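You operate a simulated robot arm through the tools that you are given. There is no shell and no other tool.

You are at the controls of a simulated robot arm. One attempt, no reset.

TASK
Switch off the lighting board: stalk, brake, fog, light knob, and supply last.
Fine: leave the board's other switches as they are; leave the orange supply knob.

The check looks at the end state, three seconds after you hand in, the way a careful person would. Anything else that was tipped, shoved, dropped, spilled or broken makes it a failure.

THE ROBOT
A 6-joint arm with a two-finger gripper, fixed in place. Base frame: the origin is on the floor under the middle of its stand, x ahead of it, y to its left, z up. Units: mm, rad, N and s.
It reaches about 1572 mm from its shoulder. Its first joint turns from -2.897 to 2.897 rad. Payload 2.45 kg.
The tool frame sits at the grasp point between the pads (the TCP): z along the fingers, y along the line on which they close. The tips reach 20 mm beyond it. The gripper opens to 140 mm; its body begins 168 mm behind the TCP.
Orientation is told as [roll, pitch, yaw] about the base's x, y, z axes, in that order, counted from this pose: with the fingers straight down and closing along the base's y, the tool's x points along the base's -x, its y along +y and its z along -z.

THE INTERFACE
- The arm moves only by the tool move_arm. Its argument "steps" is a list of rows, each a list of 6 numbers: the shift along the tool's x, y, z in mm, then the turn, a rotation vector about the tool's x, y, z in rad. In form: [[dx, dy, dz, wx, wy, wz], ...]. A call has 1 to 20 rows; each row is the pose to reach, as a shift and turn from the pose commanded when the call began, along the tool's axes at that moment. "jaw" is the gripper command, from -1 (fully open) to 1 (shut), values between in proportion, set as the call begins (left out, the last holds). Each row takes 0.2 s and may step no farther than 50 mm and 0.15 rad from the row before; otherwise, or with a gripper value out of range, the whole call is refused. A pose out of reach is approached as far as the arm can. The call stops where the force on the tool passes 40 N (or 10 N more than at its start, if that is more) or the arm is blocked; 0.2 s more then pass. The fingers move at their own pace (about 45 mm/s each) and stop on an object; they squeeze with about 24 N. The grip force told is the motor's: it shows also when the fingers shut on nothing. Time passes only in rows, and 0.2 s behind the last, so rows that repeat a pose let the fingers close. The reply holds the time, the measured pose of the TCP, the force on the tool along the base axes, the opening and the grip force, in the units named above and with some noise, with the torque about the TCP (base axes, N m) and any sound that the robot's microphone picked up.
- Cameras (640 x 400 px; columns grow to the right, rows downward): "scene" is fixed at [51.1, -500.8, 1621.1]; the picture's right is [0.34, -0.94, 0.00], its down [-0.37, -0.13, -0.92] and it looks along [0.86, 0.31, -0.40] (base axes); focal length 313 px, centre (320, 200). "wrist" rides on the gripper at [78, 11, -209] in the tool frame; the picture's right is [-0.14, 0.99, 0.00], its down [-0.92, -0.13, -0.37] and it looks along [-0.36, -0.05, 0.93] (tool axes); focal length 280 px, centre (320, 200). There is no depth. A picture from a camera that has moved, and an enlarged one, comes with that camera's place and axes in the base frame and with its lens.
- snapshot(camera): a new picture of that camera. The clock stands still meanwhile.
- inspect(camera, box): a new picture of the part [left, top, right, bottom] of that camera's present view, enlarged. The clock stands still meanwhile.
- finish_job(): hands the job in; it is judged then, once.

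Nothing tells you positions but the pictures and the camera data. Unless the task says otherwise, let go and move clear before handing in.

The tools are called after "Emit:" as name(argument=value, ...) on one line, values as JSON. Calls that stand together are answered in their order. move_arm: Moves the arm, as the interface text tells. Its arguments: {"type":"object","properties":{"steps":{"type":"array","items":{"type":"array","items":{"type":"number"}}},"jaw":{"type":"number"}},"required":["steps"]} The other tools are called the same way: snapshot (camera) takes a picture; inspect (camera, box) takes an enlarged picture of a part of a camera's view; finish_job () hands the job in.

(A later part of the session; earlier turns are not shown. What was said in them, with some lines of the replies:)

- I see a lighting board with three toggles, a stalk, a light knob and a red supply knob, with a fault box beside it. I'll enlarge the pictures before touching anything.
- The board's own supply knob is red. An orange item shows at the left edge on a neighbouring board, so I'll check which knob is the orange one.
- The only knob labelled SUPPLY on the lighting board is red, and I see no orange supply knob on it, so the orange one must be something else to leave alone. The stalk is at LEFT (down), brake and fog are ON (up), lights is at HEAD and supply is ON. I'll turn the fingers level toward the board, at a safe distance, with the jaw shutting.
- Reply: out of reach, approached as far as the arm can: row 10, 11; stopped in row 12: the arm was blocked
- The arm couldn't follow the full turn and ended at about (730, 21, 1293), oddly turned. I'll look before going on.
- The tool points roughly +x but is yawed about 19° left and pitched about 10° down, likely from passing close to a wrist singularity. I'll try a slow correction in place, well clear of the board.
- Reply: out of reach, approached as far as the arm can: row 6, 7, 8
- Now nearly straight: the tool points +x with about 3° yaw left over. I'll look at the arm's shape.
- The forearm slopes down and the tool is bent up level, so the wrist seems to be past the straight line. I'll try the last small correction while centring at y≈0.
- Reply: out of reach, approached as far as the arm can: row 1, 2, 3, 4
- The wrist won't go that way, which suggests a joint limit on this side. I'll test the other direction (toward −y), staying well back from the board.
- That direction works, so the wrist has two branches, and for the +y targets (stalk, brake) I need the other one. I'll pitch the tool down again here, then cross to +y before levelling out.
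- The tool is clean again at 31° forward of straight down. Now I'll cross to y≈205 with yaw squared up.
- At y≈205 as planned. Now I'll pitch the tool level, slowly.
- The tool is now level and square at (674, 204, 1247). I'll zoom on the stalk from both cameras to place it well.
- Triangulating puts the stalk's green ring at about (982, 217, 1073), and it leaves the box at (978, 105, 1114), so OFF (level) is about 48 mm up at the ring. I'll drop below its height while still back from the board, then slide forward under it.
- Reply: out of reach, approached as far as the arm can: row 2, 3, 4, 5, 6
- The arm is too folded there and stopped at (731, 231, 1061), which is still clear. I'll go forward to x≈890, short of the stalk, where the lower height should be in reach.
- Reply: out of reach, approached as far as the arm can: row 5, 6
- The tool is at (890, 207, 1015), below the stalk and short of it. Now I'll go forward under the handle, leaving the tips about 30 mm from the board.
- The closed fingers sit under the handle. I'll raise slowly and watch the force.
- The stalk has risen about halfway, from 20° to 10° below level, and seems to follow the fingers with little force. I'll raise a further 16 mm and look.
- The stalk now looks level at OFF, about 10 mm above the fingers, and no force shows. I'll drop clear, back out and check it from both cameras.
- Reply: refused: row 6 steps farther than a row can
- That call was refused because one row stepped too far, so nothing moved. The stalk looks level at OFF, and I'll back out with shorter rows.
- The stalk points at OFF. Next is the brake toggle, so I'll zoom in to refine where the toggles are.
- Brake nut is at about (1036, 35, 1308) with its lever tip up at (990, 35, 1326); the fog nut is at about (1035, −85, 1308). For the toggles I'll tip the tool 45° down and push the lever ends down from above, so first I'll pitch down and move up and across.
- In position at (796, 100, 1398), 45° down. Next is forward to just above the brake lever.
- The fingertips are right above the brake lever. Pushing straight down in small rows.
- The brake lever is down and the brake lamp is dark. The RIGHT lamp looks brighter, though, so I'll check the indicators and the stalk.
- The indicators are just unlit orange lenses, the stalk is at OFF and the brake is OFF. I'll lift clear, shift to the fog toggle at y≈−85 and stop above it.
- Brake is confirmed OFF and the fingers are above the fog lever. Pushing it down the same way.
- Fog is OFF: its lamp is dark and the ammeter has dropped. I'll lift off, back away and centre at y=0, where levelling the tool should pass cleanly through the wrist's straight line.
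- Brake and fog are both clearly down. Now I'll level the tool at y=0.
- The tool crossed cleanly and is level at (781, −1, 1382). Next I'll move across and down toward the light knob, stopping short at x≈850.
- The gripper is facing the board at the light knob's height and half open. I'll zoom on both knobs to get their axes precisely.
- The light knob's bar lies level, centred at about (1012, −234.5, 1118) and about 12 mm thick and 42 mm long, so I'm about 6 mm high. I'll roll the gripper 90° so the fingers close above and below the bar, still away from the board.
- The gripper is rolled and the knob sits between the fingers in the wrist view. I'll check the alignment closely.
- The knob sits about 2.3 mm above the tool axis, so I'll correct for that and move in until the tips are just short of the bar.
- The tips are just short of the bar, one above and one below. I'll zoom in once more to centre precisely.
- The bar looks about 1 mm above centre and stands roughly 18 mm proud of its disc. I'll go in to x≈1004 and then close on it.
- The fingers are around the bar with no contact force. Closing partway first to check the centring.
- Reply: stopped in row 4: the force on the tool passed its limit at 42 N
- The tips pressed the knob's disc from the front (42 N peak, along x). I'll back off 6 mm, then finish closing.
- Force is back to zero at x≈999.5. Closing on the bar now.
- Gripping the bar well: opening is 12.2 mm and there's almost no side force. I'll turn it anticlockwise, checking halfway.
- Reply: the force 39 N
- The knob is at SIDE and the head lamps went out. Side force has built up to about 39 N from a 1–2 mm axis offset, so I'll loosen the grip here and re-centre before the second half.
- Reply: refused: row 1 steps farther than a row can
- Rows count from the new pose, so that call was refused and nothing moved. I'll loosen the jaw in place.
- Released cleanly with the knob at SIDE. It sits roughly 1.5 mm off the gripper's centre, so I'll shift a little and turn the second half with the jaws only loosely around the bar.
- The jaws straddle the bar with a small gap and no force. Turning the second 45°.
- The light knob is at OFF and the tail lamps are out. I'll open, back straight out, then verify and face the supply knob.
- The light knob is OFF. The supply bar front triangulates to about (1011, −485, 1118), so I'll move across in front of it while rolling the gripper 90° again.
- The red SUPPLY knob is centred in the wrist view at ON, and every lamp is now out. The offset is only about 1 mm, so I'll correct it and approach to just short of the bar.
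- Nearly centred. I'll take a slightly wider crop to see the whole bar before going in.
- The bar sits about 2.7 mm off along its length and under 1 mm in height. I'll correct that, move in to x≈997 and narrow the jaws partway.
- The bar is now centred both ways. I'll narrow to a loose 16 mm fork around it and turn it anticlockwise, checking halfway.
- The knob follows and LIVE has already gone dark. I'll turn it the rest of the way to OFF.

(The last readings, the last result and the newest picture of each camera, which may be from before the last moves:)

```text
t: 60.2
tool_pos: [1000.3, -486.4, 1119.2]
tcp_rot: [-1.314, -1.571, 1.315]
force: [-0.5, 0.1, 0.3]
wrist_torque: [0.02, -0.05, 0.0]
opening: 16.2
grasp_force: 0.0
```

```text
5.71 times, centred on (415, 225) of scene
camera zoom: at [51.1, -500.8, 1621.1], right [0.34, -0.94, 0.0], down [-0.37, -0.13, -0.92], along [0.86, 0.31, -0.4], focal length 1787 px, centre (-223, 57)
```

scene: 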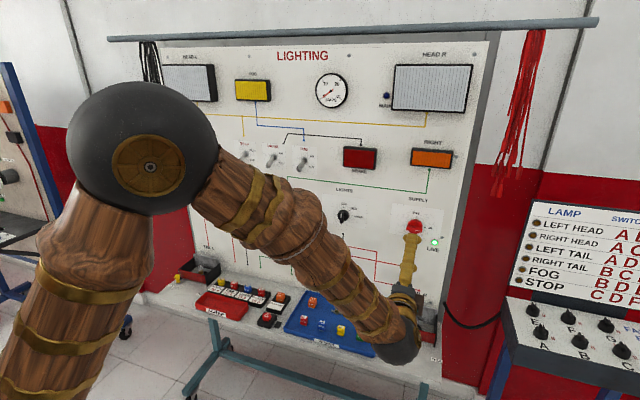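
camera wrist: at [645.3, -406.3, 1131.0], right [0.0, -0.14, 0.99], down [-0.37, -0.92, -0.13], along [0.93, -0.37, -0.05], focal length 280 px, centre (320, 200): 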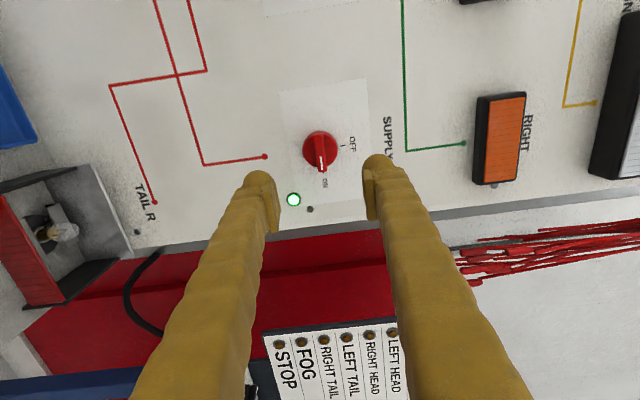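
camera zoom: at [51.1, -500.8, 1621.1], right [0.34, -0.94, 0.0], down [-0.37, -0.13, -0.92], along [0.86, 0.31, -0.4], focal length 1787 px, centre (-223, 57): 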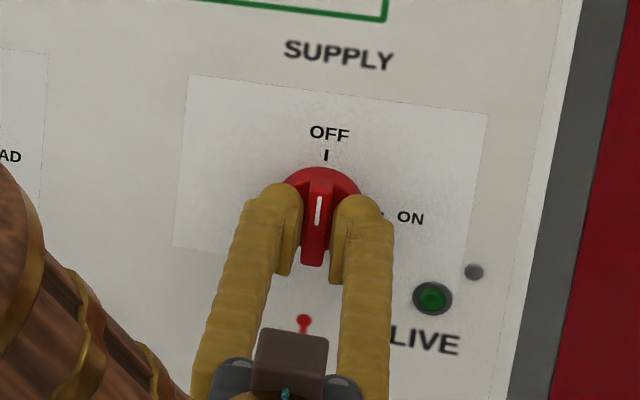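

Supply is at OFF with LIVE dark. I'll open and back straight out, then check the whole board.

Emit:
move_arm(steps=[[0, 0, 0, 0, 0, 0], [0, 0, 0, 0, 0, 0], [0, 0, -20, 0, 0, 0], [0, 0, -60, 0, 0, 0], [0, 0, -100, 0, 0, 0], [0, 0, -145, 0, 0, 0], [0, 0, -145, 0, 0, 0]], jaw=0.2)

Emit:
snapshot(camera="wrist")

Emit:
snapshot(camera="scene")

Emit:
inspect(camera="scene", box=[370, 190, 460, 260])

```text
t: 61.8
tool_pos: [852.9, -486.2, 1119.8]
tcp_rot: [1.855, -1.57, -1.852]
force: [-0.2, 0.9, -0.8]
wrist_torque: [0.01, 0.01, 0.0]
opening: 55.6
grasp_force: 0.1
```

```text
taken
camera wrist: at [644.2, -473.9, 1041.0], right [0.0, 0.99, 0.14], down [-0.37, -0.13, 0.92], along [0.93, -0.05, 0.37], focal length 280 px, centre (320, 200)
```

wrist: 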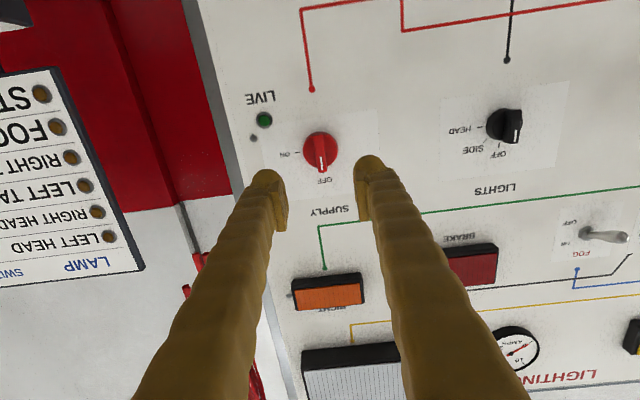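

```text
taken
```

scene: 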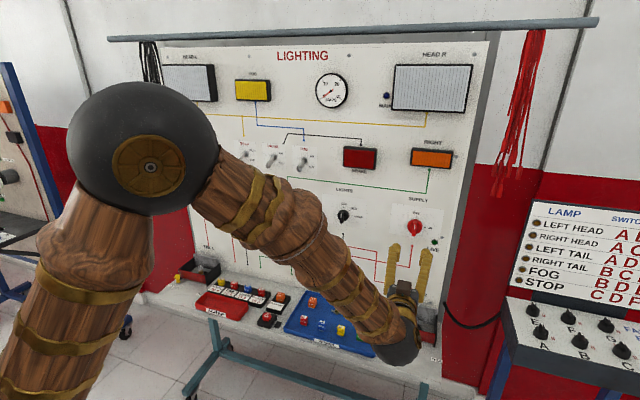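

```text
5.71 times, centred on (415, 225) of scene
camera zoom: at [51.1, -500.8, 1621.1], right [0.34, -0.94, 0.0], down [-0.37, -0.13, -0.92], along [0.86, 0.31, -0.4], focal length 1787 px, centre (-223, 57)
```

zoom: 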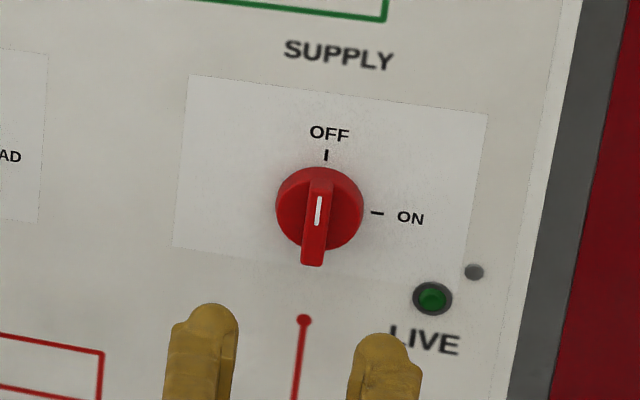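

Supply reads OFF. I'll bring the arm back to the middle, up and clear, to see the whole board unobstructed.

Emit:
move_arm(steps=[[-18.6, 34.6, -5, 0, 0, 0], [-37.2, 69.2, -10, 0, 0, 0], [-55.8, 103.8, -15, 0, 0, 0], [-74.4, 138.4, -20, 0, 0, 0], [-93, 173, -25, 0, 0, 0], [-111.6, 207.6, -30, 0, 0, 0], [-130.2, 242.2, -35, 0, 0, 0], [-148.8, 276.8, -40, 0, 0, 0], [-167.4, 311.4, -45, 0, 0, 0], [-186, 346, -50, 0, 0, 0], [-204.6, 380.6, -55, 0, 0, 0], [-223.2, 415.2, -60, 0, 0, 0], [-241.8, 449.8, -65, 0, 0, 0], [-260, 484, -70, 0, 0, 0], [-260, 484, -70, 0, 0, 0]])

Emit:
snapshot(camera="scene")

Emit:
inspect(camera="scene", box=[170, 120, 490, 320])

Emit:
inspect(camera="scene", box=[160, 240, 450, 400])

Emit:
snapshot(camera="wrist")

```text
t: 65.0
tool_pos: [784.1, 0.5, 1380.0]
tcp_rot: [1.68, -1.571, -1.682]
force: [0.8, -0.4, -0.4]
wrist_torque: [0.01, 0.01, 0.01]
opening: 56.0
grasp_force: 0.1
```

```text
taken
```

scene: 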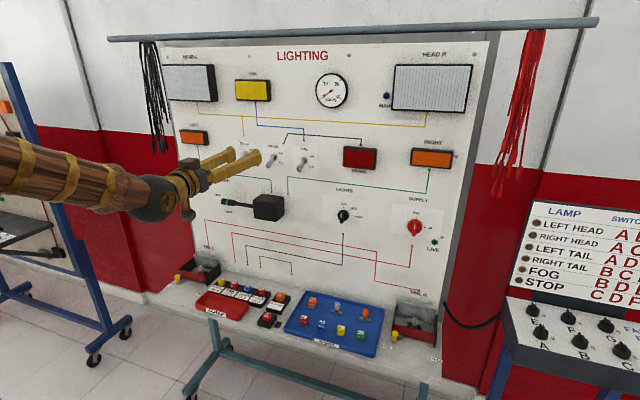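

```text
2.00 times, centred on (330, 220) of scene
camera zoom: at [51.1, -500.8, 1621.1], right [0.34, -0.94, 0.0], down [-0.37, -0.13, -0.92], along [0.86, 0.31, -0.4], focal length 625 px, centre (300, 160)
```

zoom: 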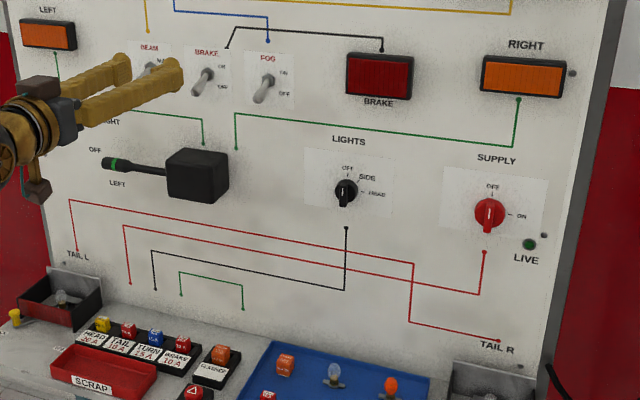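

```text
2.21 times, centred on (305, 320) of scene
camera zoom: at [51.1, -500.8, 1621.1], right [0.34, -0.94, 0.0], down [-0.37, -0.13, -0.92], along [0.86, 0.31, -0.4], focal length 690 px, centre (353, -65)
```

zoom: 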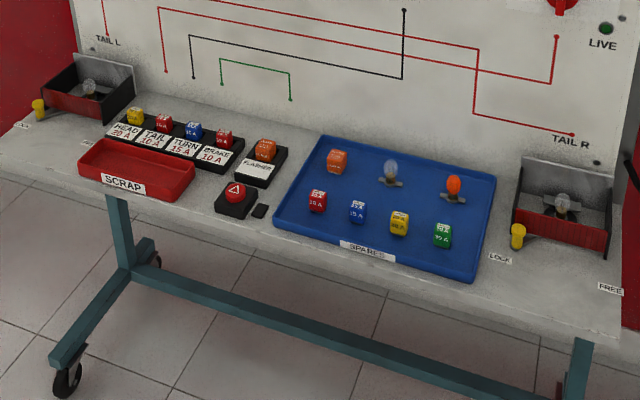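

```text
taken
camera wrist: at [576.3, 11.2, 1302.4], right [0.0, 0.99, 0.14], down [-0.37, -0.13, 0.92], along [0.93, -0.05, 0.37], focal length 280 px, centre (320, 200)
```

wrist: 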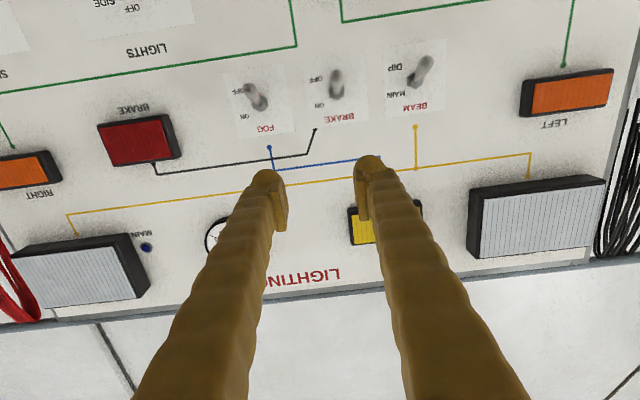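

Stalk, brake, fog, light knob and the red supply knob are all at OFF, and every lamp and LIVE are dark. BEAM is still at DIP, the bench items and fault box are untouched, and I touched nothing orange. The arm is clear, so I'm handing in.

Emit:
finish_job()

```text
The job is handed in.
```

The lighting board is off and the job is handed in. I switched off the stalk, then brake, fog, light knob and finally supply. At the last check all the lamps and the LIVE light were dark, and the arm was clear of the board.

- **Supply knob:** the only knob marked SUPPLY on this board is red, so that is the one I turned off. I never saw an orange supply knob, and nothing orange was touched.
- **Other switches:** BEAM is still at DIP. The hazard button, fault box knobs and the items on the bench look as they did at the start.
- **Contact:** while closing on the light knob, the fingertips briefly pressed its face at 42 N and the arm stopped. I backed off and saw no damage. Side force also reached about 39 N during the first half of that turn, so I re-centred before finishing it.
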